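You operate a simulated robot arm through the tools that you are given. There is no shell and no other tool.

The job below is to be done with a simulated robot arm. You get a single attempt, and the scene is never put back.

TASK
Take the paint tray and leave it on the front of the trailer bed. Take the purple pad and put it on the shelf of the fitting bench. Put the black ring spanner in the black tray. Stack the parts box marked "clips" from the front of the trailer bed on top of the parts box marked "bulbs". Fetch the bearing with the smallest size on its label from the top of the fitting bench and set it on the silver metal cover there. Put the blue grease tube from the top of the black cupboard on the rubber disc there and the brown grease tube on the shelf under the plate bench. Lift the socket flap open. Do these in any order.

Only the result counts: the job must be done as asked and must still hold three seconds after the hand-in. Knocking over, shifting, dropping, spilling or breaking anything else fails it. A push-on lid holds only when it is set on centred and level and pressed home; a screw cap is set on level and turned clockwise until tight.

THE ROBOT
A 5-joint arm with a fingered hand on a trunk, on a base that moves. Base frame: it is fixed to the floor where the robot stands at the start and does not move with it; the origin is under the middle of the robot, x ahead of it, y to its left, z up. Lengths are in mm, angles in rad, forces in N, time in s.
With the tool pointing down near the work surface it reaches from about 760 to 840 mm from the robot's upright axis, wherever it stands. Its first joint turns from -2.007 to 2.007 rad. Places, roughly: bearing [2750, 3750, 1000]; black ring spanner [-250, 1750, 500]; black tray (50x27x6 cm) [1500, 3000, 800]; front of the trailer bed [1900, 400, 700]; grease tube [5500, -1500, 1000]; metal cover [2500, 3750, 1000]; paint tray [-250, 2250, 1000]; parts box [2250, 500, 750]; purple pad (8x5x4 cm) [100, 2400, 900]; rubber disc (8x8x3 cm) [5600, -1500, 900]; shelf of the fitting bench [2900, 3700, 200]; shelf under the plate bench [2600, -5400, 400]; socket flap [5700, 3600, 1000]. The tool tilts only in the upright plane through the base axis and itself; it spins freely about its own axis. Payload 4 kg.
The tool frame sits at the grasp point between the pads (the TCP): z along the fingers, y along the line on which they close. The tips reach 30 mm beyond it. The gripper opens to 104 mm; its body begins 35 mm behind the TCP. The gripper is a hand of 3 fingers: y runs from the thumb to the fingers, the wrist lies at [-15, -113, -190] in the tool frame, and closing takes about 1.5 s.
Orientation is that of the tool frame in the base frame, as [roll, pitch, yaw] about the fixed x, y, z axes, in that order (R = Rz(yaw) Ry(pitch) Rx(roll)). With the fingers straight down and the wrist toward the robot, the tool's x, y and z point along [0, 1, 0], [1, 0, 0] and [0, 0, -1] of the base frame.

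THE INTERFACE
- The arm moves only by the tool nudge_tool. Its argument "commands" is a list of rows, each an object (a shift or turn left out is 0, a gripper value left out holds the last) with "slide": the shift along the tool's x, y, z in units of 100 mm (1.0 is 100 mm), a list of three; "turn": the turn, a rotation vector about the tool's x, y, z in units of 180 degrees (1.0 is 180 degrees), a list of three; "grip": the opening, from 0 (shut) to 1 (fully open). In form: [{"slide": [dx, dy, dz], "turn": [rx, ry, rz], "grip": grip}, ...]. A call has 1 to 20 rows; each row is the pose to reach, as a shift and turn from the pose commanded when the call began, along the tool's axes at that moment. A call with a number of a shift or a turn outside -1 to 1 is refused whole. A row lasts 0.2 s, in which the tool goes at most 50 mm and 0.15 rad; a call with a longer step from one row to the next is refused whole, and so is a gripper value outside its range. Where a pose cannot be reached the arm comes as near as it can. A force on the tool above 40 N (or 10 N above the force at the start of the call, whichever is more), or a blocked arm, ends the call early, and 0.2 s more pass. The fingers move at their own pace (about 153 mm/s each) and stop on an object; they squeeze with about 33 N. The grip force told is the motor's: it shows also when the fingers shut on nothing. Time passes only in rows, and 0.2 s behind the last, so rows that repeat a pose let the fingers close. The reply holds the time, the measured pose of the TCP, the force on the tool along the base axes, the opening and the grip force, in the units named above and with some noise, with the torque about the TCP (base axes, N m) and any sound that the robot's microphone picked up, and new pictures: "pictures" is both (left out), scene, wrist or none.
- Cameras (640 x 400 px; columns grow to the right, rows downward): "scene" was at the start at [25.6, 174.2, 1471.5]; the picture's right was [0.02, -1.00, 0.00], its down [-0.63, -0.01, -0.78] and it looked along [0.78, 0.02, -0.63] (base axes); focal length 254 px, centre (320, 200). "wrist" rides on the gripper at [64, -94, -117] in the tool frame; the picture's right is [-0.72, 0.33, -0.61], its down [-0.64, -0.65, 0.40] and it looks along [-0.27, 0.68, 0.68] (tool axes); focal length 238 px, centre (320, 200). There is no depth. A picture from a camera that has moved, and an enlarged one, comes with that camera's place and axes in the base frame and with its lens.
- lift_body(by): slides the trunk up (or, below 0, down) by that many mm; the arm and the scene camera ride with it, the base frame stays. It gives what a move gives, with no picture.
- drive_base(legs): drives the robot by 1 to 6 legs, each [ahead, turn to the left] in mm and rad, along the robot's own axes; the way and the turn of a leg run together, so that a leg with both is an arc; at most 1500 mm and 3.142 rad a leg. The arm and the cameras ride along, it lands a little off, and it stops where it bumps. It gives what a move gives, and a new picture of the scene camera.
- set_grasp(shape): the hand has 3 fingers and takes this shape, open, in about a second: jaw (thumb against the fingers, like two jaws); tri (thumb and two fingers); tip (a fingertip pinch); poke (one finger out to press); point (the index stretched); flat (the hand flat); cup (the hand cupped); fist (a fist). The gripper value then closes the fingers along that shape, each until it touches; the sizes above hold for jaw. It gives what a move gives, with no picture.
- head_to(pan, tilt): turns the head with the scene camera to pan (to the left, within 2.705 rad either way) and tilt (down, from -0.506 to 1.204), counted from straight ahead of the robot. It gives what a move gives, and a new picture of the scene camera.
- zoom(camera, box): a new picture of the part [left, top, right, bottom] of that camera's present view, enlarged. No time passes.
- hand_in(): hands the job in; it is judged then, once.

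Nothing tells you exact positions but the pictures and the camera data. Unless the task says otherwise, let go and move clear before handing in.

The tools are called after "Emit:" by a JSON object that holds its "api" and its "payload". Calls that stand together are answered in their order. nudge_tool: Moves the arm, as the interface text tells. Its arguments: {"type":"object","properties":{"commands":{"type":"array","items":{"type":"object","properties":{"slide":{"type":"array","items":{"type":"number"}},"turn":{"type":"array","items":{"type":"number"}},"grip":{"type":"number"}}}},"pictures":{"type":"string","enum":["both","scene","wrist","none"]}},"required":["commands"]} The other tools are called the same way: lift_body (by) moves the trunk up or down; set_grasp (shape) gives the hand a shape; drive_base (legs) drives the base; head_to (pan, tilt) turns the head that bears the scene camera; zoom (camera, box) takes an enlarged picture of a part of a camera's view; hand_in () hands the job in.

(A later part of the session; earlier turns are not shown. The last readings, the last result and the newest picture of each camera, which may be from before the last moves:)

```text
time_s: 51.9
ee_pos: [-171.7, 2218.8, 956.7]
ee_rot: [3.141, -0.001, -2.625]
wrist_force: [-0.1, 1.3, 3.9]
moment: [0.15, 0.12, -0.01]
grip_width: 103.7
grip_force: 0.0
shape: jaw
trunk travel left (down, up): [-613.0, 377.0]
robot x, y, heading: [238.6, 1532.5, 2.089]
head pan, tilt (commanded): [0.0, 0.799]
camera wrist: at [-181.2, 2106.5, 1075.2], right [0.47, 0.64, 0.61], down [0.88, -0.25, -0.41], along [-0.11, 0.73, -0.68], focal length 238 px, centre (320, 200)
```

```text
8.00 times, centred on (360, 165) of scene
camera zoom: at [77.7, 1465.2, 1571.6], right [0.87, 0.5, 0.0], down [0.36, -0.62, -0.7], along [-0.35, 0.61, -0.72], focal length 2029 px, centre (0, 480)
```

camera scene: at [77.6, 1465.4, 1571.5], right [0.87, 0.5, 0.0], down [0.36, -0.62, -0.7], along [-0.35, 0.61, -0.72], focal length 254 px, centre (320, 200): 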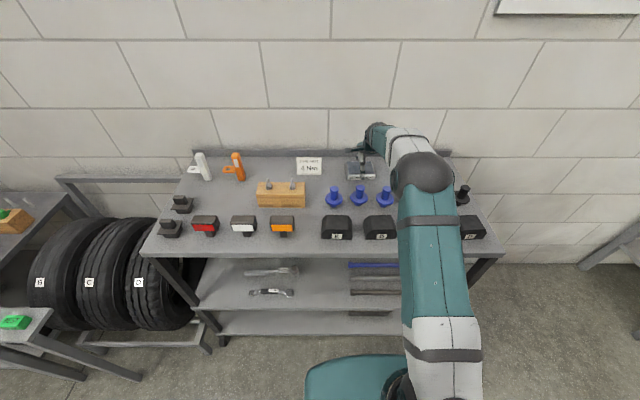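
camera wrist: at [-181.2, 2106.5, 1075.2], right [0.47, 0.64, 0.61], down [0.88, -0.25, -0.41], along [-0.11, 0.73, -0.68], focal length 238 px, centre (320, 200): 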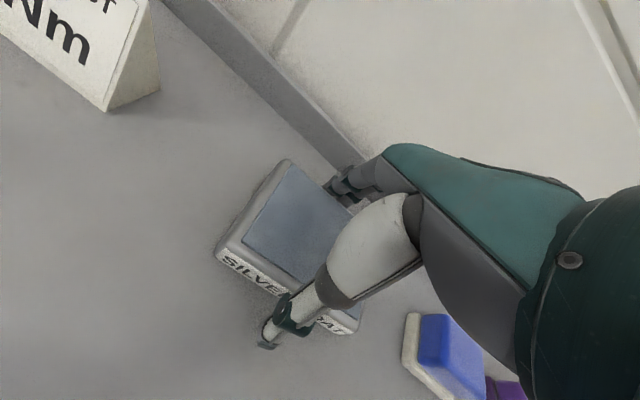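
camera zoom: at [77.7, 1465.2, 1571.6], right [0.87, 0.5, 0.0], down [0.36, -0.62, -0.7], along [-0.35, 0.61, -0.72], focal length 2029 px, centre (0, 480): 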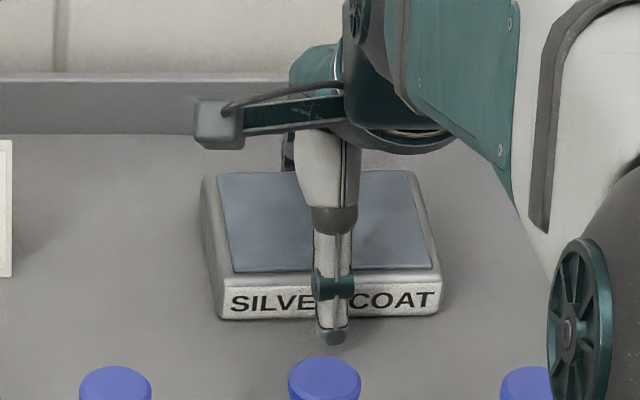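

Fingertips touched the trolley top at about z≈927. I'll raise 3 mm and close on the tray.

Emit:
{"api": "nudge_tool", "payload": {"commands": [{"slide": [0, 0, -0.03]}, {"slide": [0, 0, -0.03], "grip": 0.8}, {"slide": [0, 0, -0.03], "grip": 0.7}, {"slide": [0, 0, -0.03], "grip": 0.6}, {"slide": [0, 0, -0.03], "grip": 0.4}, {"slide": [0, 0, -0.03], "grip": 0.2}, {"slide": [0, 0, -0.03], "grip": 0}, {"slide": [0, 0, -0.03], "grip": 0}, {"slide": [0, 0, -0.03], "grip": 0}, {"slide": [0, 0, -0.03], "grip": 0}, {"slide": [0, 0, -0.03], "grip": 0}], "pictures": "wrist"}}

Emit:
{"api": "zoom", "payload": {"camera": "scene", "box": [320, 140, 400, 190]}}

```text
time_s: 54.3
ee_pos: [-172.2, 2220.5, 959.8]
ee_rot: [-3.14, -0.003, -2.625]
wrist_force: [0.5, 0.0, 0.4]
moment: [0.02, 0.03, -0.04]
grip_width: 83.7
grip_force: 32.7
shape: jaw
trunk travel left (down, up): [-613.0, 377.0]
robot x, y, heading: [239.8, 1535.6, 2.085]
head pan, tilt (commanded): [0.0, 0.799]
camera wrist: at [-181.3, 2106.7, 1077.2], right [0.46, 0.64, 0.61], down [0.88, -0.25, -0.4], along [-0.1, 0.73, -0.68], focal length 238 px, centre (320, 200)
```

wrist: 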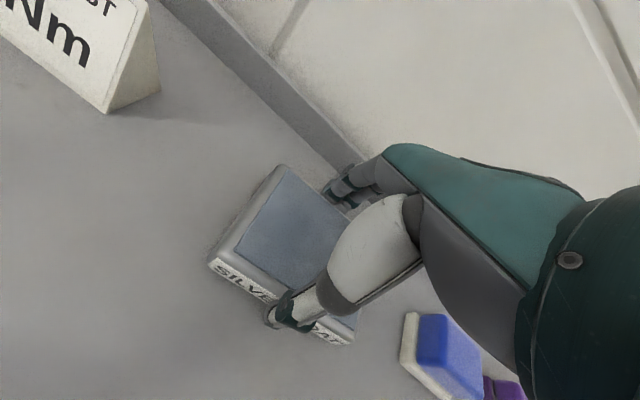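

```text
8.00 times, centred on (360, 165) of scene
camera zoom: at [77.2, 1466.0, 1571.5], right [0.87, 0.5, 0.0], down [0.36, -0.62, -0.7], along [-0.35, 0.61, -0.72], focal length 2029 px, centre (0, 480)
```

zoom: 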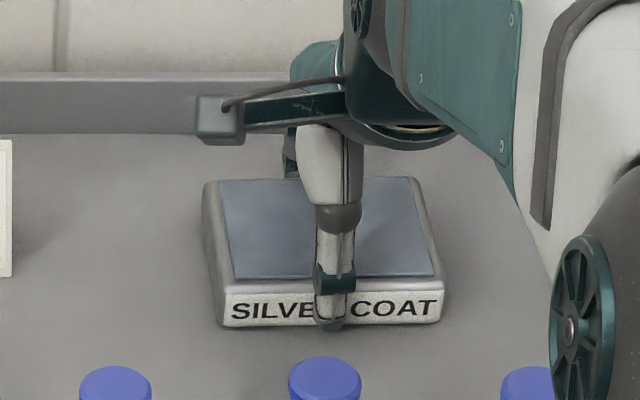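

Gripped at 83.7 mm. I'll lift a little and check that the tray comes up level.

Emit:
{"api": "nudge_tool", "payload": {"commands": [{"slide": [0, 0, -0.1]}, {"slide": [0, 0, -0.2]}, {"slide": [0, 0, -0.35]}, {"slide": [0, 0, -0.5]}], "pictures": "wrist"}}

Emit:
{"api": "zoom", "payload": {"camera": "scene", "box": [310, 120, 420, 190]}}

```text
time_s: 55.3
ee_pos: [-171.9, 2219.7, 1009.0]
ee_rot: [-3.14, 0.0, -2.625]
wrist_force: [-0.4, 0.6, -4.4]
moment: [0.0, 0.04, 0.02]
grip_width: 83.5
grip_force: 33.3
shape: jaw
trunk travel left (down, up): [-613.0, 377.0]
robot x, y, heading: [235.5, 1532.7, 2.088]
head pan, tilt (commanded): [0.0, 0.799]
camera wrist: at [-181.2, 2106.9, 1127.2], right [0.46, 0.64, 0.61], down [0.88, -0.25, -0.4], along [-0.1, 0.73, -0.68], focal length 238 px, centre (320, 200)
```

wrist: 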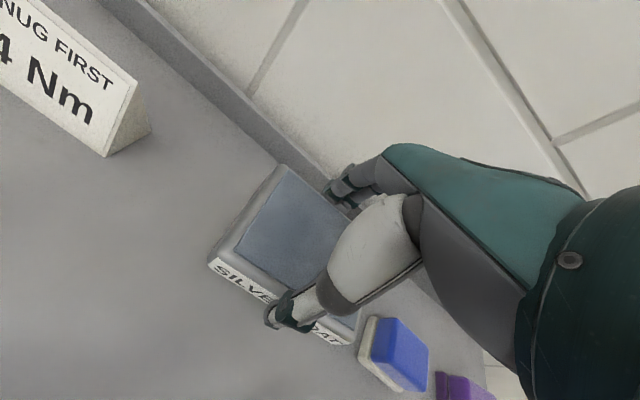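

```text
5.71 times, centred on (365, 155) of scene
camera zoom: at [77.4, 1465.8, 1571.5], right [0.87, 0.5, 0.0], down [0.36, -0.62, -0.7], along [-0.35, 0.61, -0.72], focal length 1449 px, centre (63, 457)
```

zoom: 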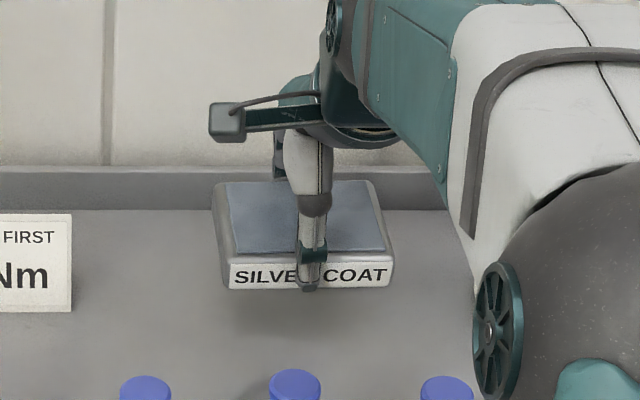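

The tray is level and held well. I'll raise the trunk, reverse in an arc away from the trolley, and end up facing the trailer's open left side.

Emit:
{"api": "lift_body", "payload": {"by": 200}}

Emit:
{"api": "drive_base", "payload": {"legs": [[-1213, 1.571], [0, 1.571]]}}

Emit:
{"api": "head_to", "payload": {"pan": 0.3, "tilt": 0.8}}

```text
time_s: 57.5
ee_pos: [-172.4, 2219.8, 1208.8]
ee_rot: [-3.138, -0.002, -2.624]
wrist_force: [-1.0, 1.1, -3.8]
moment: [0.03, 0.02, 0.01]
grip_width: 83.8
grip_force: 33.4
shape: jaw
trunk travel left (down, up): [-813.0, 177.0]
robot x, y, heading: [235.6, 1534.4, 2.083]
head pan, tilt (commanded): [0.0, 0.799]
```

```text
time_s: 67.5
ee_pos: [1724.3, 571.2, 1209.0]
ee_rot: [-3.139, -0.001, 0.528]
wrist_force: [-0.2, -0.1, -4.5]
moment: [0.03, 0.0, 0.0]
grip_width: 83.9
grip_force: 33.5
shape: jaw
trunk travel left (down, up): [-813.0, 177.0]
robot x, y, heading: [1306.9, 1251.5, -1.041]
head pan, tilt (commanded): [0.0, 0.799]
cut short: leg 1
camera scene: at [1466.0, 1320.4, 1771.4], right [-0.86, -0.51, 0.0], down [-0.36, 0.62, -0.7], along [0.35, -0.6, -0.72], focal length 254 px, centre (320, 200)
```

scene: 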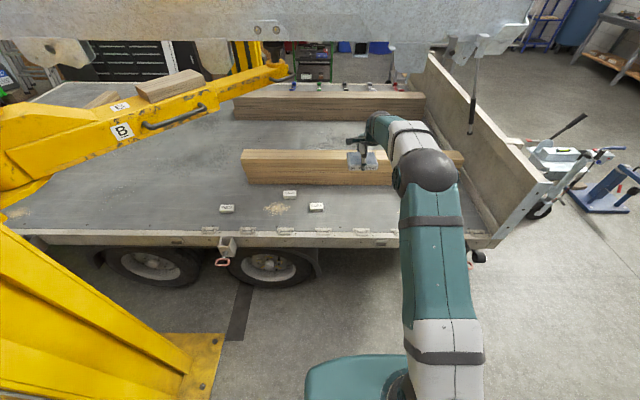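

```text
time_s: 68.3
ee_pos: [1722.9, 570.5, 1209.1]
ee_rot: [-3.141, -0.002, 0.528]
wrist_force: [-0.4, 0.9, -4.4]
moment: [0.0, -0.01, 0.0]
grip_width: 83.5
grip_force: 33.0
shape: jaw
trunk travel left (down, up): [-813.0, 177.0]
robot x, y, heading: [1304.3, 1249.3, -1.042]
head pan, tilt (commanded): [0.3, 0.799]
camera scene: at [1484.5, 1335.3, 1771.5], right [-0.67, -0.74, 0.0], down [-0.53, 0.48, -0.7], along [0.51, -0.47, -0.72], focal length 254 px, centre (320, 200)
```

scene: 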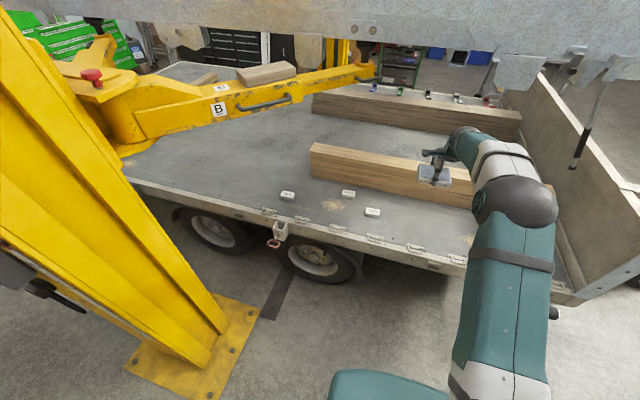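

I'm facing the trailer bed with three small white parts boxes visible. The free spot for the tray is near (u≈1775, v≈-600), i.e. about base (1837, 368). I'll lower the trunk, then edge forward.

Emit:
{"api": "zoom", "payload": {"camera": "scene", "box": [240, 160, 400, 260]}}

Emit:
{"api": "lift_body", "payload": {"by": -300}}

Emit:
{"api": "drive_base", "payload": {"legs": [[230, 0]]}}

Emit:
{"api": "zoom", "payload": {"camera": "scene", "box": [200, 120, 440, 270]}}

```text
4.00 times, centred on (320, 210) of scene
camera zoom: at [1484.5, 1335.3, 1771.5], right [-0.67, -0.74, 0.0], down [-0.53, 0.48, -0.7], along [0.51, -0.47, -0.72], focal length 1015 px, centre (320, 160)
```

zoom: 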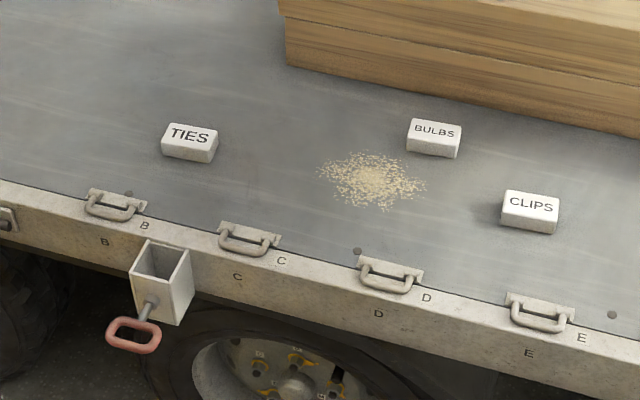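

```text
time_s: 71.3
ee_pos: [1723.3, 569.8, 907.8]
ee_rot: [-3.141, -0.001, 0.528]
wrist_force: [0.1, -0.2, -3.8]
moment: [0.02, -0.03, -0.01]
grip_width: 83.7
grip_force: 33.1
shape: jaw
trunk travel left (down, up): [-513.0, 477.0]
robot x, y, heading: [1304.0, 1254.8, -1.039]
head pan, tilt (commanded): [0.3, 0.799]
```

```text
time_s: 73.0
ee_pos: [1836.5, 369.8, 907.5]
ee_rot: [-3.139, -0.002, 0.523]
wrist_force: [-0.5, -1.8, -4.9]
moment: [0.03, -0.02, 0.02]
grip_width: 83.6
grip_force: 33.1
shape: jaw
trunk travel left (down, up): [-513.0, 477.0]
robot x, y, heading: [1426.0, 1051.6, -1.04]
head pan, tilt (commanded): [0.3, 0.799]
camera scene: at [1601.4, 1135.3, 1471.4], right [-0.68, -0.74, 0.0], down [-0.53, 0.49, -0.7], along [0.51, -0.47, -0.72], focal length 254 px, centre (320, 200)
```

scene: 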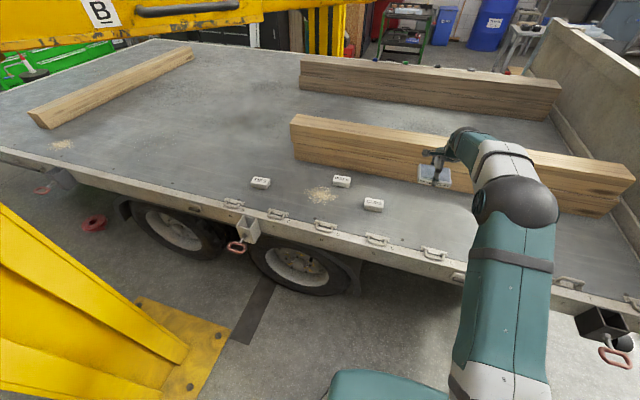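

```text
2.67 times, centred on (320, 195) of scene
camera zoom: at [1601.4, 1135.3, 1471.4], right [-0.68, -0.74, 0.0], down [-0.53, 0.49, -0.7], along [0.51, -0.47, -0.72], focal length 676 px, centre (320, 213)
```

zoom: 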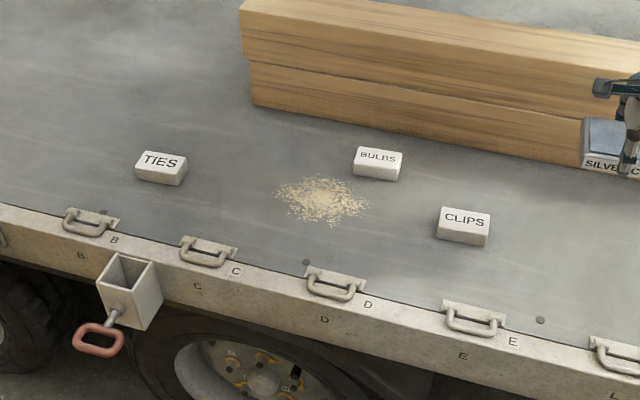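

The three boxes read TIES, BULBS and CLIPS. The tray is over the free spot at (1836, 370), so I'll lower it and look.

Emit:
{"api": "lift_body", "payload": {"by": -110}}

Emit:
{"api": "nudge_tool", "payload": {"commands": [{"slide": [0, 0, 0.1]}], "pictures": "both"}}

Emit:
{"api": "zoom", "payload": {"camera": "scene", "box": [320, 120, 520, 245]}}

```text
time_s: 74.5
ee_pos: [1835.0, 370.7, 799.5]
ee_rot: [3.141, -0.001, 0.524]
wrist_force: [0.1, -0.2, -4.4]
moment: [0.03, 0.0, 0.01]
grip_width: 83.3
grip_force: 33.5
shape: jaw
trunk travel left (down, up): [-403.0, 587.0]
robot x, y, heading: [1422.4, 1053.5, -1.045]
head pan, tilt (commanded): [0.3, 0.799]
```

```text
time_s: 74.9
ee_pos: [1836.5, 370.6, 788.6]
ee_rot: [-3.139, -0.001, 0.525]
wrist_force: [0.3, 0.2, -4.1]
moment: [0.04, 0.0, -0.01]
grip_width: 83.6
grip_force: 33.2
shape: jaw
trunk travel left (down, up): [-403.0, 587.0]
robot x, y, heading: [1422.4, 1051.3, -1.049]
head pan, tilt (commanded): [0.3, 0.799]
camera scene: at [1601.0, 1135.9, 1361.5], right [-0.68, -0.74, 0.0], down [-0.53, 0.49, -0.7], along [0.51, -0.47, -0.72], focal length 254 px, centre (320, 200)
camera wrist: at [1844.3, 484.0, 907.0], right [-0.46, -0.64, 0.61], down [-0.88, 0.25, -0.4], along [0.11, -0.72, -0.68], focal length 238 px, centre (320, 200)
```

scene: 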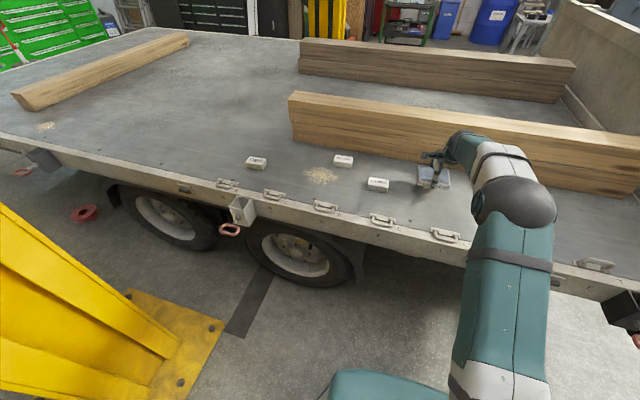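
wrist: 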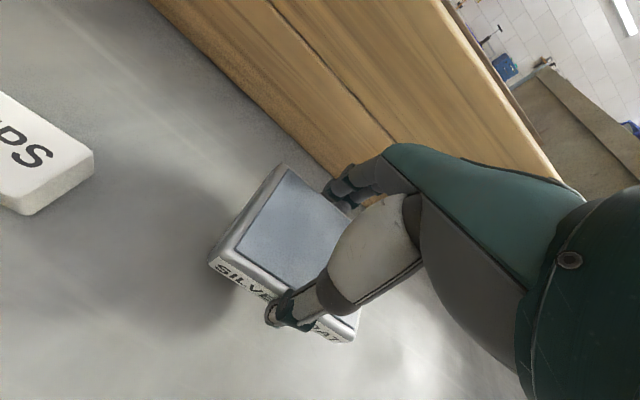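

```text
3.20 times, centred on (420, 182) of scene
camera zoom: at [1601.0, 1135.9, 1361.5], right [-0.68, -0.74, 0.0], down [-0.53, 0.49, -0.7], along [0.51, -0.47, -0.72], focal length 812 px, centre (0, 256)
```

zoom: 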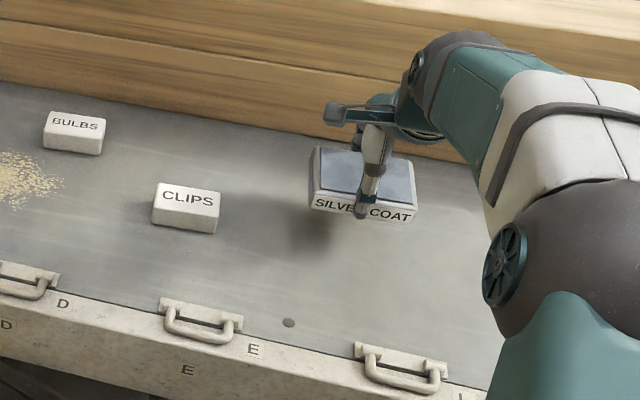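

The tray hovers about 40 mm above the bed beside CLIPS. I'll creep down, feeling for contact.

Emit:
{"api": "nudge_tool", "payload": {"commands": [{"slide": [0, 0, 0.1]}, {"slide": [0, 0, 0.2]}, {"slide": [0, 0, 0.25]}], "pictures": "none"}}

Emit:
{"api": "zoom", "payload": {"camera": "scene", "box": [380, 145, 480, 207]}}

```text
time_s: 75.7
ee_pos: [1836.6, 370.0, 764.5]
ee_rot: [-3.137, -0.002, 0.523]
wrist_force: [0.4, -0.2, -4.3]
moment: [0.03, 0.01, 0.05]
grip_width: 83.6
grip_force: 33.5
shape: jaw
trunk travel left (down, up): [-403.0, 587.0]
robot x, y, heading: [1422.0, 1054.0, -1.045]
head pan, tilt (commanded): [0.3, 0.799]
```

```text
6.40 times, centred on (430, 176) of scene
camera zoom: at [1601.0, 1135.8, 1361.5], right [-0.68, -0.74, 0.0], down [-0.53, 0.49, -0.7], along [0.51, -0.47, -0.72], focal length 1623 px, centre (-384, 354)
```

zoom: 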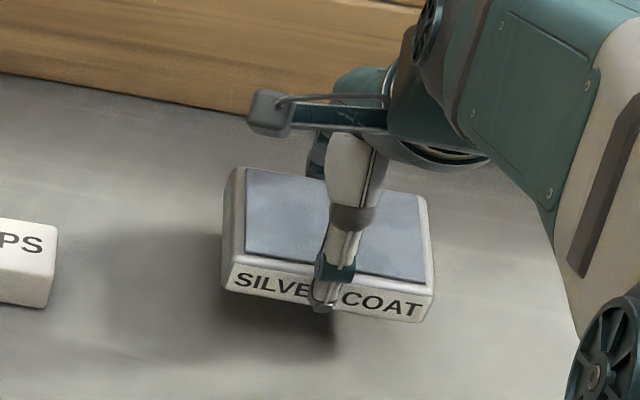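

Emit:
{"api": "nudge_tool", "payload": {"commands": [{"slide": [0, 0, 0.05]}, {"slide": [0, 0, 0.1]}, {"slide": [0, 0, 0.13]}, {"slide": [0, 0, 0.16]}], "pictures": "none"}}

Emit:
{"api": "zoom", "payload": {"camera": "scene", "box": [380, 145, 480, 207]}}

```text
time_s: 76.7
ee_pos: [1836.4, 370.3, 746.7]
ee_rot: [-3.139, -0.003, 0.524]
wrist_force: [0.6, 0.0, -4.3]
moment: [0.0, 0.0, 0.0]
grip_width: 83.5
grip_force: 32.8
shape: jaw
trunk travel left (down, up): [-403.0, 587.0]
robot x, y, heading: [1424.2, 1050.6, -1.047]
head pan, tilt (commanded): [0.3, 0.799]
```

```text
6.40 times, centred on (430, 176) of scene
camera zoom: at [1601.0, 1135.9, 1361.5], right [-0.68, -0.74, 0.0], down [-0.53, 0.49, -0.7], along [0.51, -0.47, -0.72], focal length 1623 px, centre (-384, 354)
```

zoom: 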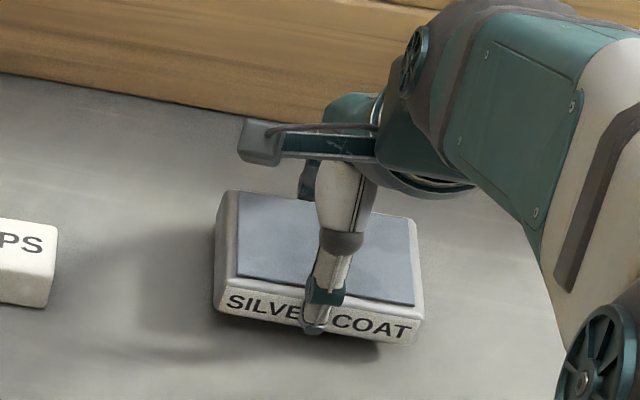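

Emit:
{"api": "nudge_tool", "payload": {"commands": [{"slide": [0, 0, 0.03]}, {"slide": [0, 0, 0.06]}, {"slide": [0, 0, 0.09]}, {"slide": [0, 0, 0.11]}], "pictures": "none"}}

Emit:
{"api": "zoom", "payload": {"camera": "scene", "box": [380, 145, 480, 207]}}

```text
time_s: 77.7
ee_pos: [1836.0, 369.5, 738.2]
ee_rot: [3.14, -0.001, 0.524]
wrist_force: [1.4, -2.0, 2.0]
moment: [0.08, 0.02, -0.01]
grip_width: 83.3
grip_force: 32.7
shape: jaw
trunk travel left (down, up): [-403.0, 587.0]
robot x, y, heading: [1422.7, 1054.3, -1.046]
head pan, tilt (commanded): [0.3, 0.799]
```

```text
6.40 times, centred on (430, 176) of scene
camera zoom: at [1600.7, 1136.3, 1361.6], right [-0.68, -0.74, 0.0], down [-0.53, 0.49, -0.7], along [0.51, -0.47, -0.72], focal length 1623 px, centre (-384, 354)
```

zoom: 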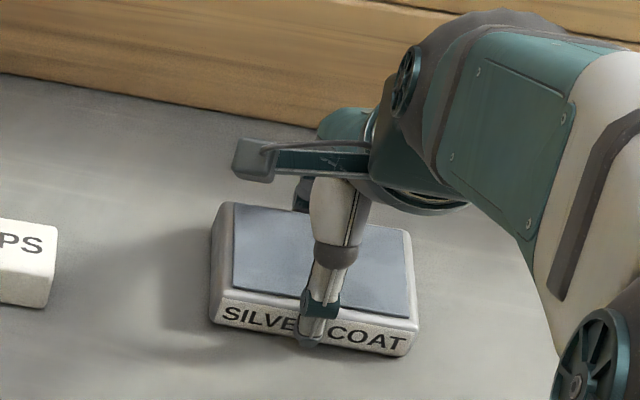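

Contact with the bed: the force went from -4.3 to +2 N at TCP z=738. I'll release now.

Emit:
{"api": "nudge_tool", "payload": {"commands": [{"grip": 0.84}, {"grip": 0.9}, {"grip": 1.0}, {"grip": 1.0}, {"grip": 1.0}, {"grip": 1.0}, {"slide": [0, 0, -0.2], "grip": 1.0}, {"slide": [0, 0, -0.5], "grip": 1.0}, {"slide": [0, 0, -0.9], "grip": 1.0}], "pictures": "wrist"}}

Emit:
{"api": "zoom", "payload": {"camera": "scene", "box": [380, 145, 480, 207]}}

```text
time_s: 79.7
ee_pos: [1834.9, 370.7, 826.8]
ee_rot: [-3.14, -0.001, 0.524]
wrist_force: [-0.6, 0.1, -0.4]
moment: [-0.06, -0.01, 0.01]
grip_width: 103.8
grip_force: 0.1
shape: jaw
trunk travel left (down, up): [-403.0, 587.0]
robot x, y, heading: [1422.2, 1054.5, -1.045]
head pan, tilt (commanded): [0.3, 0.799]
camera wrist: at [1843.0, 484.7, 944.9], right [-0.46, -0.64, 0.61], down [-0.88, 0.25, -0.4], along [0.11, -0.72, -0.68], focal length 238 px, centre (320, 200)
```

wrist: 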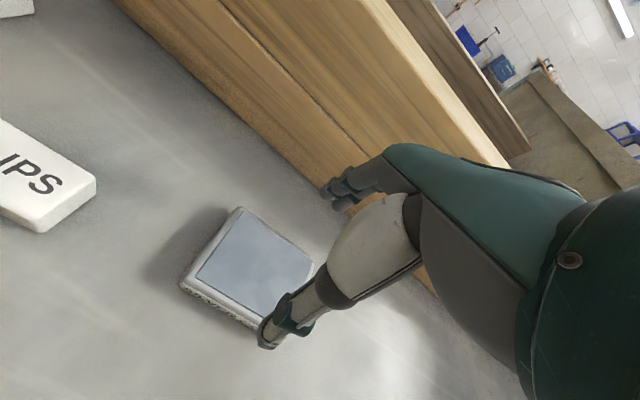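

```text
6.40 times, centred on (430, 176) of scene
camera zoom: at [1600.7, 1136.4, 1361.4], right [-0.68, -0.74, 0.0], down [-0.53, 0.49, -0.7], along [0.51, -0.47, -0.72], focal length 1623 px, centre (-384, 354)
```

zoom: 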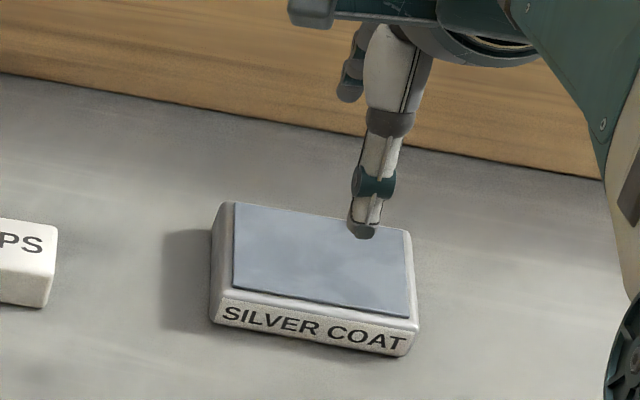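

The paint tray sits flat on the front of the trailer bed. Next is CLIPS onto BULBS: I'll shift the base a little toward +u so that the grip lines up with the box.

Emit:
{"api": "lift_body", "payload": {"by": 150}}

Emit:
{"api": "drive_base", "payload": {"legs": [[0, -0.35], [-233, 0], [0, 0.455], [181, 0]]}}

Emit:
{"api": "head_to", "payload": {"pan": 0.15, "tilt": 0.95}}

Emit:
{"api": "zoom", "payload": {"camera": "scene", "box": [220, 60, 420, 185]}}

Emit:
{"api": "nudge_tool", "payload": {"commands": [{"slide": [0, 0, 0]}], "pictures": "wrist"}}

```text
time_s: 81.4
ee_pos: [1835.2, 371.0, 976.7]
ee_rot: [-3.14, -0.002, 0.524]
wrist_force: [-0.5, 0.2, 0.7]
moment: [0.04, 0.02, 0.01]
grip_width: 103.6
grip_force: 0.1
shape: jaw
trunk travel left (down, up): [-553.0, 437.0]
robot x, y, heading: [1420.5, 1056.1, -1.046]
head pan, tilt (commanded): [0.3, 0.799]
```

```text
time_s: 86.7
ee_pos: [1976.1, 505.9, 975.3]
ee_rot: [-3.138, -0.002, 0.637]
wrist_force: [-0.3, 0.7, -0.7]
moment: [0.05, 0.0, -0.01]
grip_width: 103.5
grip_force: 0.0
shape: jaw
trunk travel left (down, up): [-553.0, 437.0]
robot x, y, heading: [1490.3, 1138.3, -0.936]
head pan, tilt (commanded): [0.3, 0.799]
camera scene: at [1658.7, 1239.7, 1511.5], right [-0.59, -0.81, 0.0], down [-0.58, 0.42, -0.7], along [0.56, -0.41, -0.72], focal length 254 px, centre (320, 200)
```

scene: 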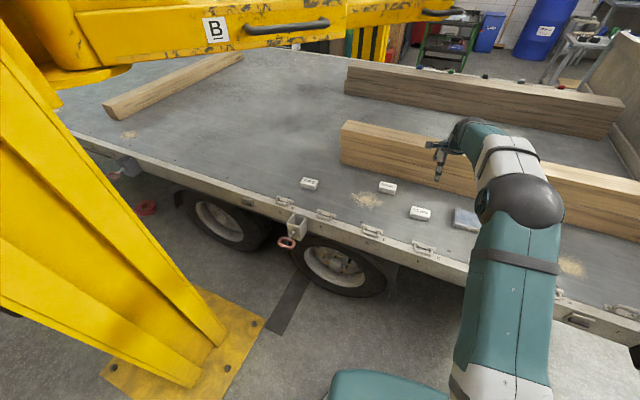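

```text
time_s: 87.4
ee_pos: [1976.5, 506.9, 975.6]
ee_rot: [-3.139, -0.002, 0.635]
wrist_force: [-1.0, -0.8, 0.0]
moment: [0.01, 0.0, 0.01]
grip_width: 103.6
grip_force: 0.0
shape: jaw
trunk travel left (down, up): [-553.0, 437.0]
robot x, y, heading: [1487.3, 1136.3, -0.933]
head pan, tilt (commanded): [0.15, 0.949]
camera scene: at [1644.7, 1236.8, 1500.0], right [-0.7, -0.71, 0.0], down [-0.58, 0.57, -0.58], along [0.41, -0.41, -0.81], focal length 254 px, centre (320, 200)
```

scene: 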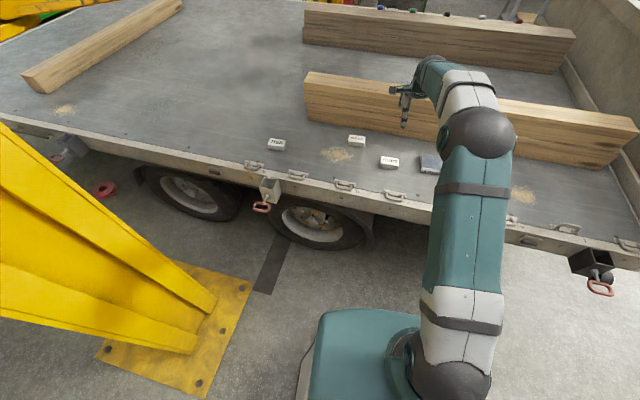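

```text
3.20 times, centred on (320, 122) of scene
camera zoom: at [1644.7, 1236.8, 1500.0], right [-0.7, -0.71, 0.0], down [-0.58, 0.57, -0.58], along [0.41, -0.41, -0.81], focal length 812 px, centre (320, 448)
```

zoom: 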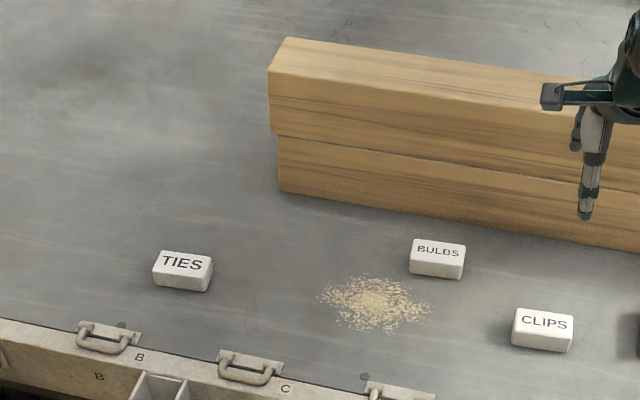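

```text
time_s: 87.8
ee_pos: [1977.4, 506.4, 977.1]
ee_rot: [-3.14, -0.002, 0.633]
wrist_force: [0.1, -0.8, 0.2]
moment: [0.02, -0.02, 0.01]
grip_width: 103.6
grip_force: 0.1
shape: jaw
trunk travel left (down, up): [-553.0, 437.0]
robot x, y, heading: [1494.9, 1138.2, -0.93]
head pan, tilt (commanded): [0.15, 0.949]
camera wrist: at [1971.9, 619.9, 1094.6], right [-0.39, -0.69, 0.61], down [-0.9, 0.15, -0.4], along [0.19, -0.71, -0.68], focal length 238 px, centre (320, 200)
```

wrist: 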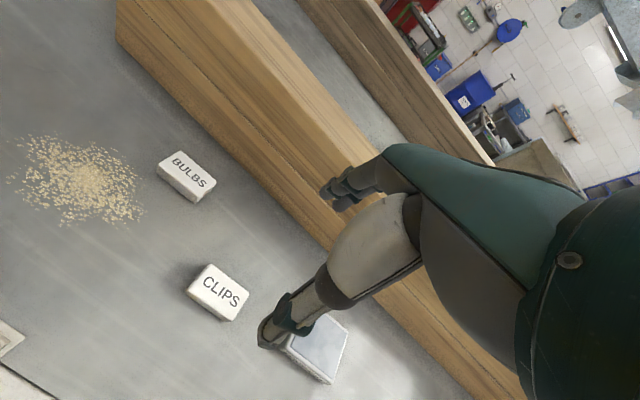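

The wrist and scene cameras agree: CLIPS is at about (1972, 500) and BULBS at about (2158, 495). The tool is nearly over CLIPS, so I'll fine-tune and lower.

Emit:
{"api": "nudge_tool", "payload": {"commands": [{"slide": [-0.04, 0.01, 0], "turn": [0, 0, 0.0015]}, {"slide": [-0.08, 0.02, 0], "turn": [0, 0, 0.003]}], "pictures": "none"}}

Emit:
{"api": "lift_body", "payload": {"by": -150}}

Emit:
{"api": "nudge_tool", "payload": {"commands": [{"slide": [0, 0, 0.2]}], "pictures": "wrist"}}

Emit:
{"api": "zoom", "payload": {"camera": "scene", "box": [310, 80, 450, 168]}}

```text
time_s: 88.4
ee_pos: [1971.7, 499.2, 975.7]
ee_rot: [-3.138, -0.001, 0.626]
wrist_force: [-0.7, -0.5, 0.1]
moment: [-0.01, -0.01, 0.02]
grip_width: 103.6
grip_force: 0.2
shape: jaw
trunk travel left (down, up): [-553.0, 437.0]
robot x, y, heading: [1485.5, 1133.0, -0.933]
head pan, tilt (commanded): [0.15, 0.949]
```

```text
time_s: 90.2
ee_pos: [1971.0, 499.8, 826.2]
ee_rot: [-3.14, -0.002, 0.625]
wrist_force: [0.2, 0.2, -0.2]
moment: [-0.02, 0.02, -0.01]
grip_width: 103.8
grip_force: 0.0
shape: jaw
trunk travel left (down, up): [-403.0, 587.0]
robot x, y, heading: [1490.3, 1135.1, -0.932]
head pan, tilt (commanded): [0.15, 0.949]
```

```text
time_s: 90.6
ee_pos: [1972.8, 501.3, 804.9]
ee_rot: [-3.141, -0.003, 0.626]
wrist_force: [0.2, 0.1, 0.0]
moment: [0.01, 0.02, 0.03]
grip_width: 103.5
grip_force: 0.1
shape: jaw
trunk travel left (down, up): [-403.0, 587.0]
robot x, y, heading: [1489.0, 1136.7, -0.928]
head pan, tilt (commanded): [0.15, 0.949]
camera wrist: at [1968.1, 615.1, 923.5], right [-0.39, -0.69, 0.61], down [-0.9, 0.15, -0.4], along [0.18, -0.71, -0.68], focal length 238 px, centre (320, 200)
```

wrist: 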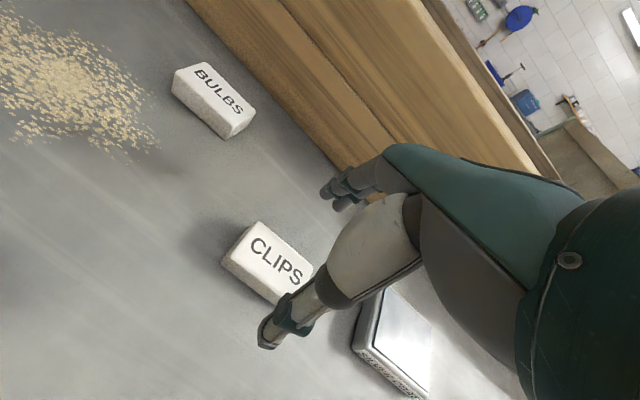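

```text
4.55 times, centred on (380, 124) of scene
camera zoom: at [1644.6, 1236.9, 1350.0], right [-0.7, -0.71, 0.0], down [-0.58, 0.57, -0.58], along [0.41, -0.41, -0.81], focal length 1153 px, centre (47, 546)
```

zoom: 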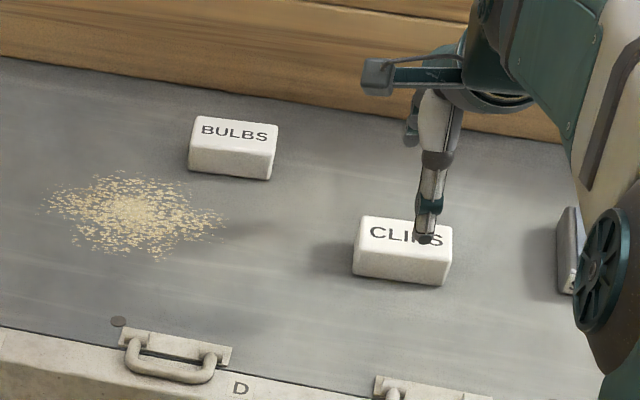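

CLIPS is centred between the fingers with its top at about z=735. I'll lower and grip it.

Emit:
{"api": "nudge_tool", "payload": {"commands": [{"slide": [0, 0, 0.25]}, {"slide": [0, 0, 0.5]}, {"slide": [0, 0, 0.6]}, {"slide": [0, 0, 0.6], "grip": 0.7}, {"slide": [0, 0, 0.6], "grip": 0.5}, {"slide": [0, 0, 0.6], "grip": 0.3}, {"slide": [0, 0, 0.6], "grip": 0.1}, {"slide": [0, 0, 0.6], "grip": 0}, {"slide": [0, 0, 0.6], "grip": 0}, {"slide": [0, 0, 0.6], "grip": 0}, {"slide": [0, 0, 0.6], "grip": 0}, {"slide": [0, 0, 0.6], "grip": 0}], "pictures": "wrist"}}

Emit:
{"api": "zoom", "payload": {"camera": "scene", "box": [310, 80, 450, 168]}}

```text
time_s: 93.2
ee_pos: [1972.5, 500.5, 746.1]
ee_rot: [-3.14, -0.002, 0.625]
wrist_force: [-0.5, -0.1, -0.4]
moment: [0.04, 0.02, 0.01]
grip_width: 38.8
grip_force: 33.0
shape: jaw
trunk travel left (down, up): [-403.0, 587.0]
robot x, y, heading: [1490.6, 1137.0, -0.932]
head pan, tilt (commanded): [0.15, 0.949]
camera wrist: at [1968.6, 613.9, 864.7], right [-0.39, -0.69, 0.61], down [-0.9, 0.15, -0.4], along [0.18, -0.71, -0.68], focal length 238 px, centre (320, 200)
```

wrist: 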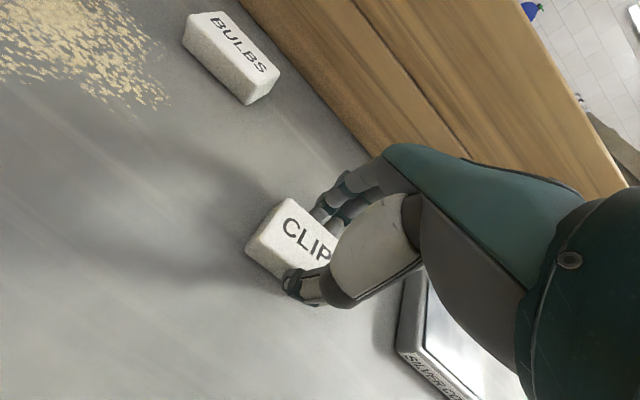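

```text
4.55 times, centred on (380, 124) of scene
camera zoom: at [1644.7, 1236.8, 1350.0], right [-0.7, -0.71, 0.0], down [-0.58, 0.57, -0.58], along [0.41, -0.41, -0.81], focal length 1153 px, centre (47, 546)
```

zoom: 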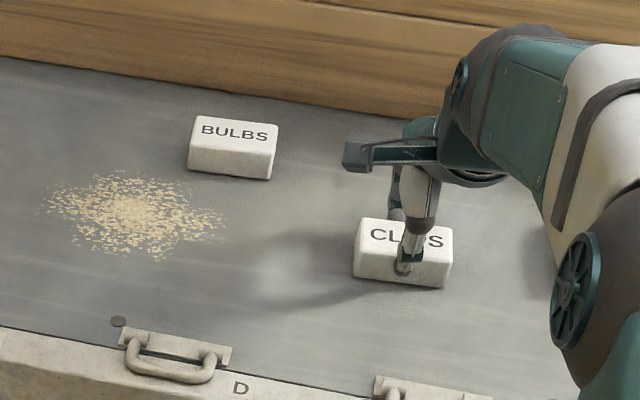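

CLIPS is gripped near its middle, 38.8 mm wide. I'll lift it, then shift the base so BULBS comes under the tool.

Emit:
{"api": "nudge_tool", "payload": {"commands": [{"slide": [0, 0, -0.2]}, {"slide": [0, 0, -0.5]}, {"slide": [0, 0, -0.9]}], "pictures": "none"}}

Emit:
{"api": "lift_body", "payload": {"by": 100}}

Emit:
{"api": "drive_base", "payload": {"legs": [[0, -0.45], [-371, 0], [0, 0.42], [440, 0]]}}

Emit:
{"api": "head_to", "payload": {"pan": 0.1, "tilt": 0.95}}

Emit:
{"api": "nudge_tool", "payload": {"commands": [{"slide": [0, 0, 0]}], "pictures": "wrist"}}

Emit:
{"api": "zoom", "payload": {"camera": "scene", "box": [300, 70, 460, 170]}}

```text
time_s: 94.0
ee_pos: [1972.9, 500.1, 835.3]
ee_rot: [-3.139, -0.002, 0.628]
wrist_force: [-0.6, 0.1, -1.0]
moment: [0.01, 0.02, -0.03]
grip_width: 39.0
grip_force: 33.4
shape: jaw
trunk travel left (down, up): [-403.0, 587.0]
robot x, y, heading: [1489.4, 1138.7, -0.936]
head pan, tilt (commanded): [0.15, 0.949]
```

```text
time_s: 95.3
ee_pos: [1973.6, 500.0, 935.8]
ee_rot: [-3.14, -0.001, 0.628]
wrist_force: [0.7, 0.4, -0.2]
moment: [-0.02, 0.01, 0.03]
grip_width: 38.9
grip_force: 32.3
shape: jaw
trunk travel left (down, up): [-503.0, 487.0]
robot x, y, heading: [1488.5, 1139.7, -0.932]
head pan, tilt (commanded): [0.15, 0.949]
```

```text
time_s: 102.5
ee_pos: [2128.9, 482.9, 935.1]
ee_rot: [-3.141, -0.002, 0.587]
wrist_force: [-1.0, 0.0, -0.4]
moment: [-0.04, 0.01, -0.01]
grip_width: 38.7
grip_force: 32.9
shape: jaw
trunk travel left (down, up): [-503.0, 487.0]
robot x, y, heading: [1668.6, 1137.4, -0.971]
head pan, tilt (commanded): [0.15, 0.949]
camera scene: at [1830.4, 1232.0, 1449.9], right [-0.73, -0.68, 0.0], down [-0.55, 0.6, -0.58], along [0.4, -0.43, -0.81], focal length 254 px, centre (320, 200)
```

scene: 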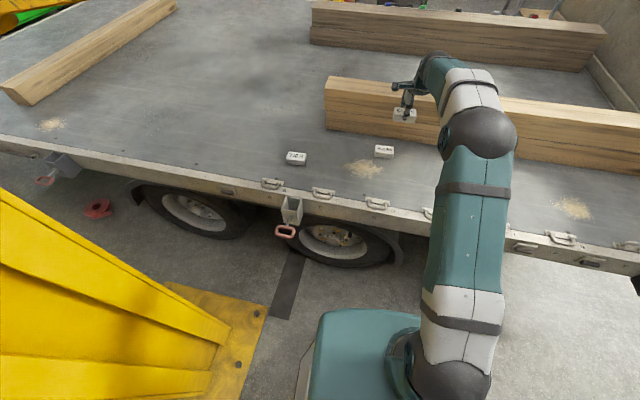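

```text
time_s: 103.1
ee_pos: [2128.8, 483.4, 935.9]
ee_rot: [-3.14, -0.003, 0.588]
wrist_force: [0.4, 0.5, 0.1]
moment: [0.0, -0.01, 0.01]
grip_width: 38.6
grip_force: 33.2
shape: jaw
trunk travel left (down, up): [-503.0, 487.0]
robot x, y, heading: [1674.7, 1135.6, -0.971]
head pan, tilt (commanded): [0.099, 0.949]
camera scene: at [1827.5, 1229.8, 1450.0], right [-0.77, -0.64, 0.0], down [-0.52, 0.62, -0.58], along [0.37, -0.45, -0.81], focal length 254 px, centre (320, 200)
```

scene: 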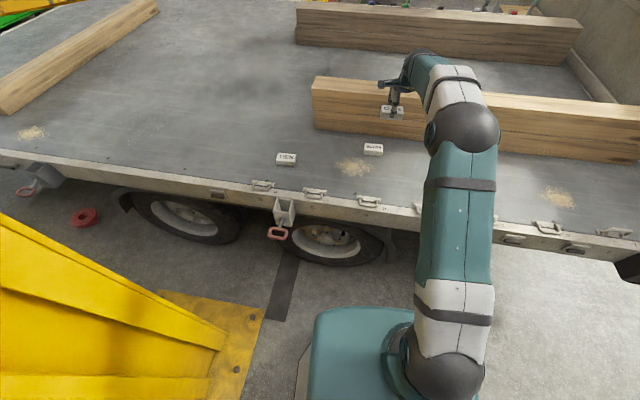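

```text
time_s: 103.5
ee_pos: [2128.9, 483.9, 934.7]
ee_rot: [-3.139, 0.0, 0.587]
wrist_force: [-0.3, 0.3, -0.9]
moment: [-0.01, 0.01, -0.01]
grip_width: 38.8
grip_force: 32.6
shape: jaw
trunk travel left (down, up): [-503.0, 487.0]
robot x, y, heading: [1674.3, 1139.1, -0.974]
head pan, tilt (commanded): [0.099, 0.949]
camera wrist: at [2129.8, 596.9, 1053.9], right [-0.42, -0.67, 0.61], down [-0.89, 0.19, -0.4], along [0.15, -0.72, -0.68], focal length 238 px, centre (320, 200)
```

wrist: 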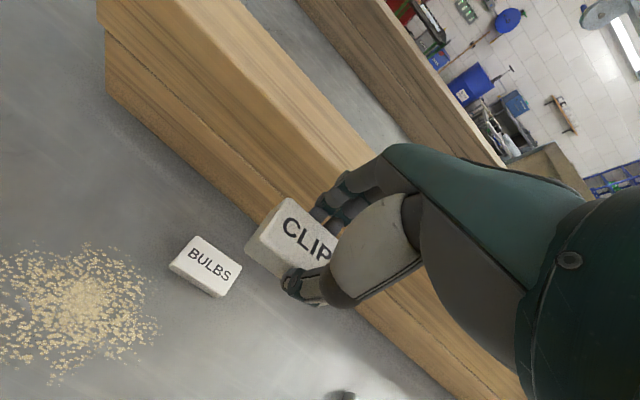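

```text
4.00 times, centred on (380, 120) of scene
camera zoom: at [1827.5, 1229.8, 1450.0], right [-0.77, -0.64, 0.0], down [-0.52, 0.62, -0.58], along [0.37, -0.45, -0.81], focal length 1015 px, centre (80, 520)
```

zoom: 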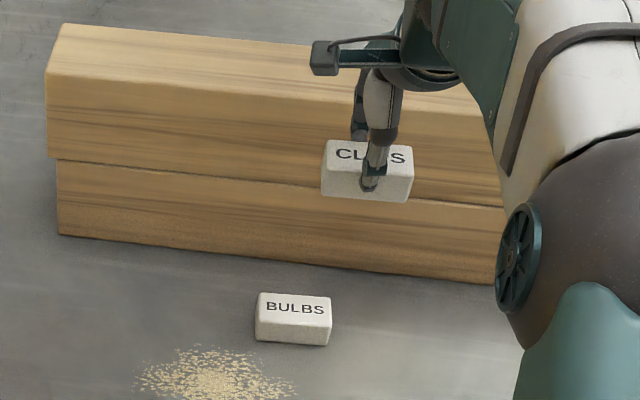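

BULBS is at (2161, 494.5), about 30 mm left and 9 mm ahead of the held box. I'll shift the tool, check, then lower CLIPS onto it.

Emit:
{"api": "nudge_tool", "payload": {"commands": [{"slide": [0.15, 0.045, 0], "turn": [0, 0, -0.006]}, {"slide": [0.296, 0.089, 0], "turn": [0, 0, -0.0118]}, {"slide": [0.296, 0.089, 0.4], "turn": [0, 0, -0.0118]}, {"slide": [0.296, 0.089, 0.8], "turn": [0, 0, -0.0118]}, {"slide": [0.296, 0.089, 1.0], "turn": [0, 0, -0.0118]}], "pictures": "wrist"}}

Emit:
{"api": "zoom", "payload": {"camera": "scene", "box": [330, 110, 430, 172]}}

```text
time_s: 104.7
ee_pos: [2161.3, 493.2, 836.4]
ee_rot: [3.141, -0.006, 0.624]
wrist_force: [-0.1, -0.1, -0.2]
moment: [0.01, 0.01, 0.01]
grip_width: 38.7
grip_force: 33.0
shape: jaw
trunk travel left (down, up): [-503.0, 487.0]
robot x, y, heading: [1668.9, 1137.5, -0.97]
head pan, tilt (commanded): [0.099, 0.949]
camera wrist: at [2156.6, 606.6, 954.5], right [-0.39, -0.69, 0.61], down [-0.9, 0.16, -0.41], along [0.18, -0.71, -0.68], focal length 238 px, centre (320, 200)
```

wrist: 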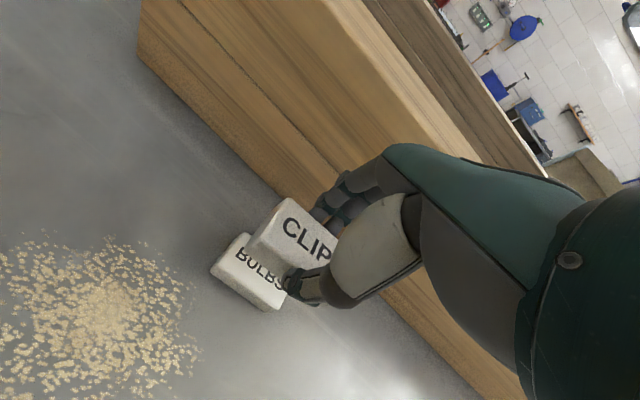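

```text
6.40 times, centred on (380, 141) of scene
camera zoom: at [1827.6, 1229.7, 1450.0], right [-0.77, -0.64, 0.0], down [-0.52, 0.62, -0.58], along [0.37, -0.45, -0.81], focal length 1623 px, centre (-64, 578)
```

zoom: 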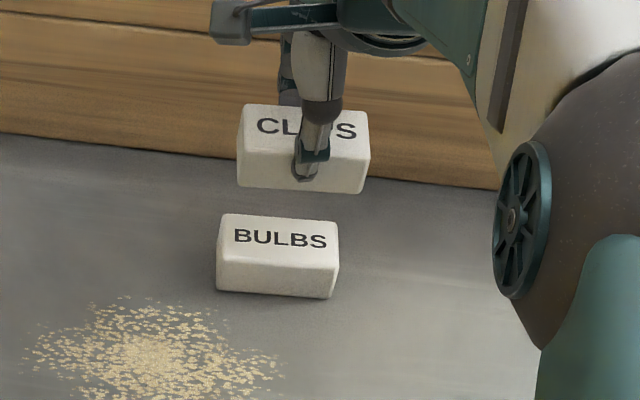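

CLIPS lines up over BULBS to within a few mm. I'll lower 60 mm until it touches.

Emit:
{"api": "nudge_tool", "payload": {"commands": [{"slide": [0, 0.02, 0.25]}, {"slide": [0, 0.02, 0.45]}, {"slide": [0, 0.02, 0.52]}, {"slide": [0, 0.02, 0.55]}, {"slide": [0, 0.02, 0.58]}], "pictures": "wrist"}}

Emit:
{"api": "zoom", "payload": {"camera": "scene", "box": [330, 110, 430, 172]}}

```text
time_s: 105.9
ee_pos: [2160.2, 490.2, 779.1]
ee_rot: [3.142, -0.002, 0.626]
wrist_force: [-0.1, 0.7, -0.7]
moment: [0.0, 0.02, 0.0]
grip_width: 38.7
grip_force: 33.1
shape: jaw
trunk travel left (down, up): [-503.0, 487.0]
robot x, y, heading: [1674.2, 1140.1, -0.975]
head pan, tilt (commanded): [0.099, 0.949]
camera wrist: at [2156.0, 604.0, 895.5], right [-0.39, -0.69, 0.61], down [-0.9, 0.16, -0.4], along [0.18, -0.71, -0.68], focal length 238 px, centre (320, 200)
```

wrist: 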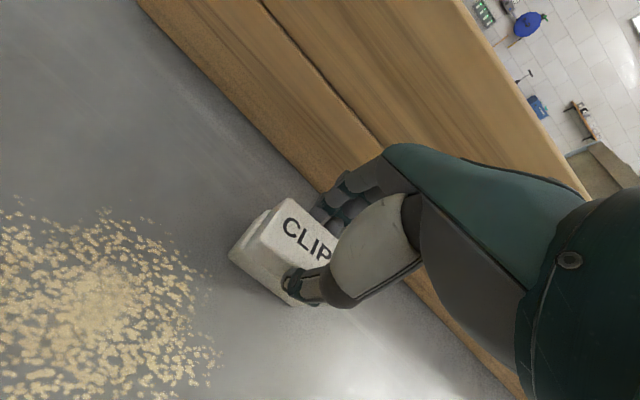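

```text
6.40 times, centred on (380, 141) of scene
camera zoom: at [1827.5, 1229.8, 1450.0], right [-0.77, -0.64, 0.0], down [-0.52, 0.62, -0.58], along [0.37, -0.45, -0.81], focal length 1623 px, centre (-64, 578)
```

zoom: 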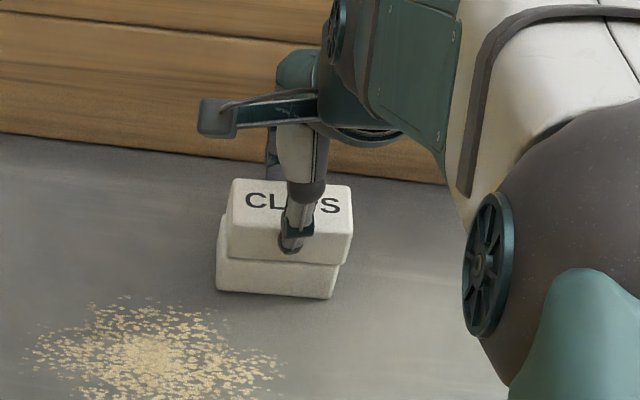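

Emit:
{"api": "nudge_tool", "payload": {"commands": [{"slide": [0.03, 0.03, 0]}, {"slide": [0.03, 0.03, 0.02]}, {"slide": [0.03, 0.03, 0.04]}, {"slide": [0.03, 0.03, 0.06]}], "pictures": "none"}}

Emit:
{"api": "zoom", "payload": {"camera": "scene", "box": [330, 110, 430, 172]}}

```text
time_s: 106.9
ee_pos: [2164.3, 488.6, 775.2]
ee_rot: [3.14, -0.004, 0.624]
wrist_force: [0.2, 0.4, 15.1]
moment: [0.05, 0.04, 0.0]
grip_width: 39.3
grip_force: 33.1
shape: jaw
trunk travel left (down, up): [-503.0, 487.0]
robot x, y, heading: [1669.8, 1138.9, -0.972]
head pan, tilt (commanded): [0.099, 0.949]
```

```text
6.40 times, centred on (380, 141) of scene
camera zoom: at [1826.3, 1231.5, 1450.2], right [-0.77, -0.64, 0.0], down [-0.52, 0.62, -0.58], along [0.37, -0.45, -0.81], focal length 1623 px, centre (-64, 578)
```

zoom: 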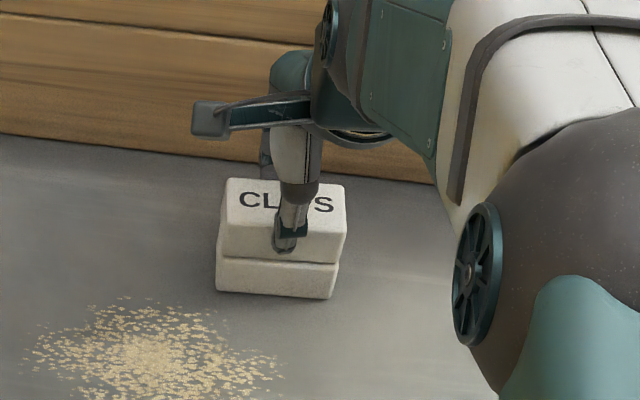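

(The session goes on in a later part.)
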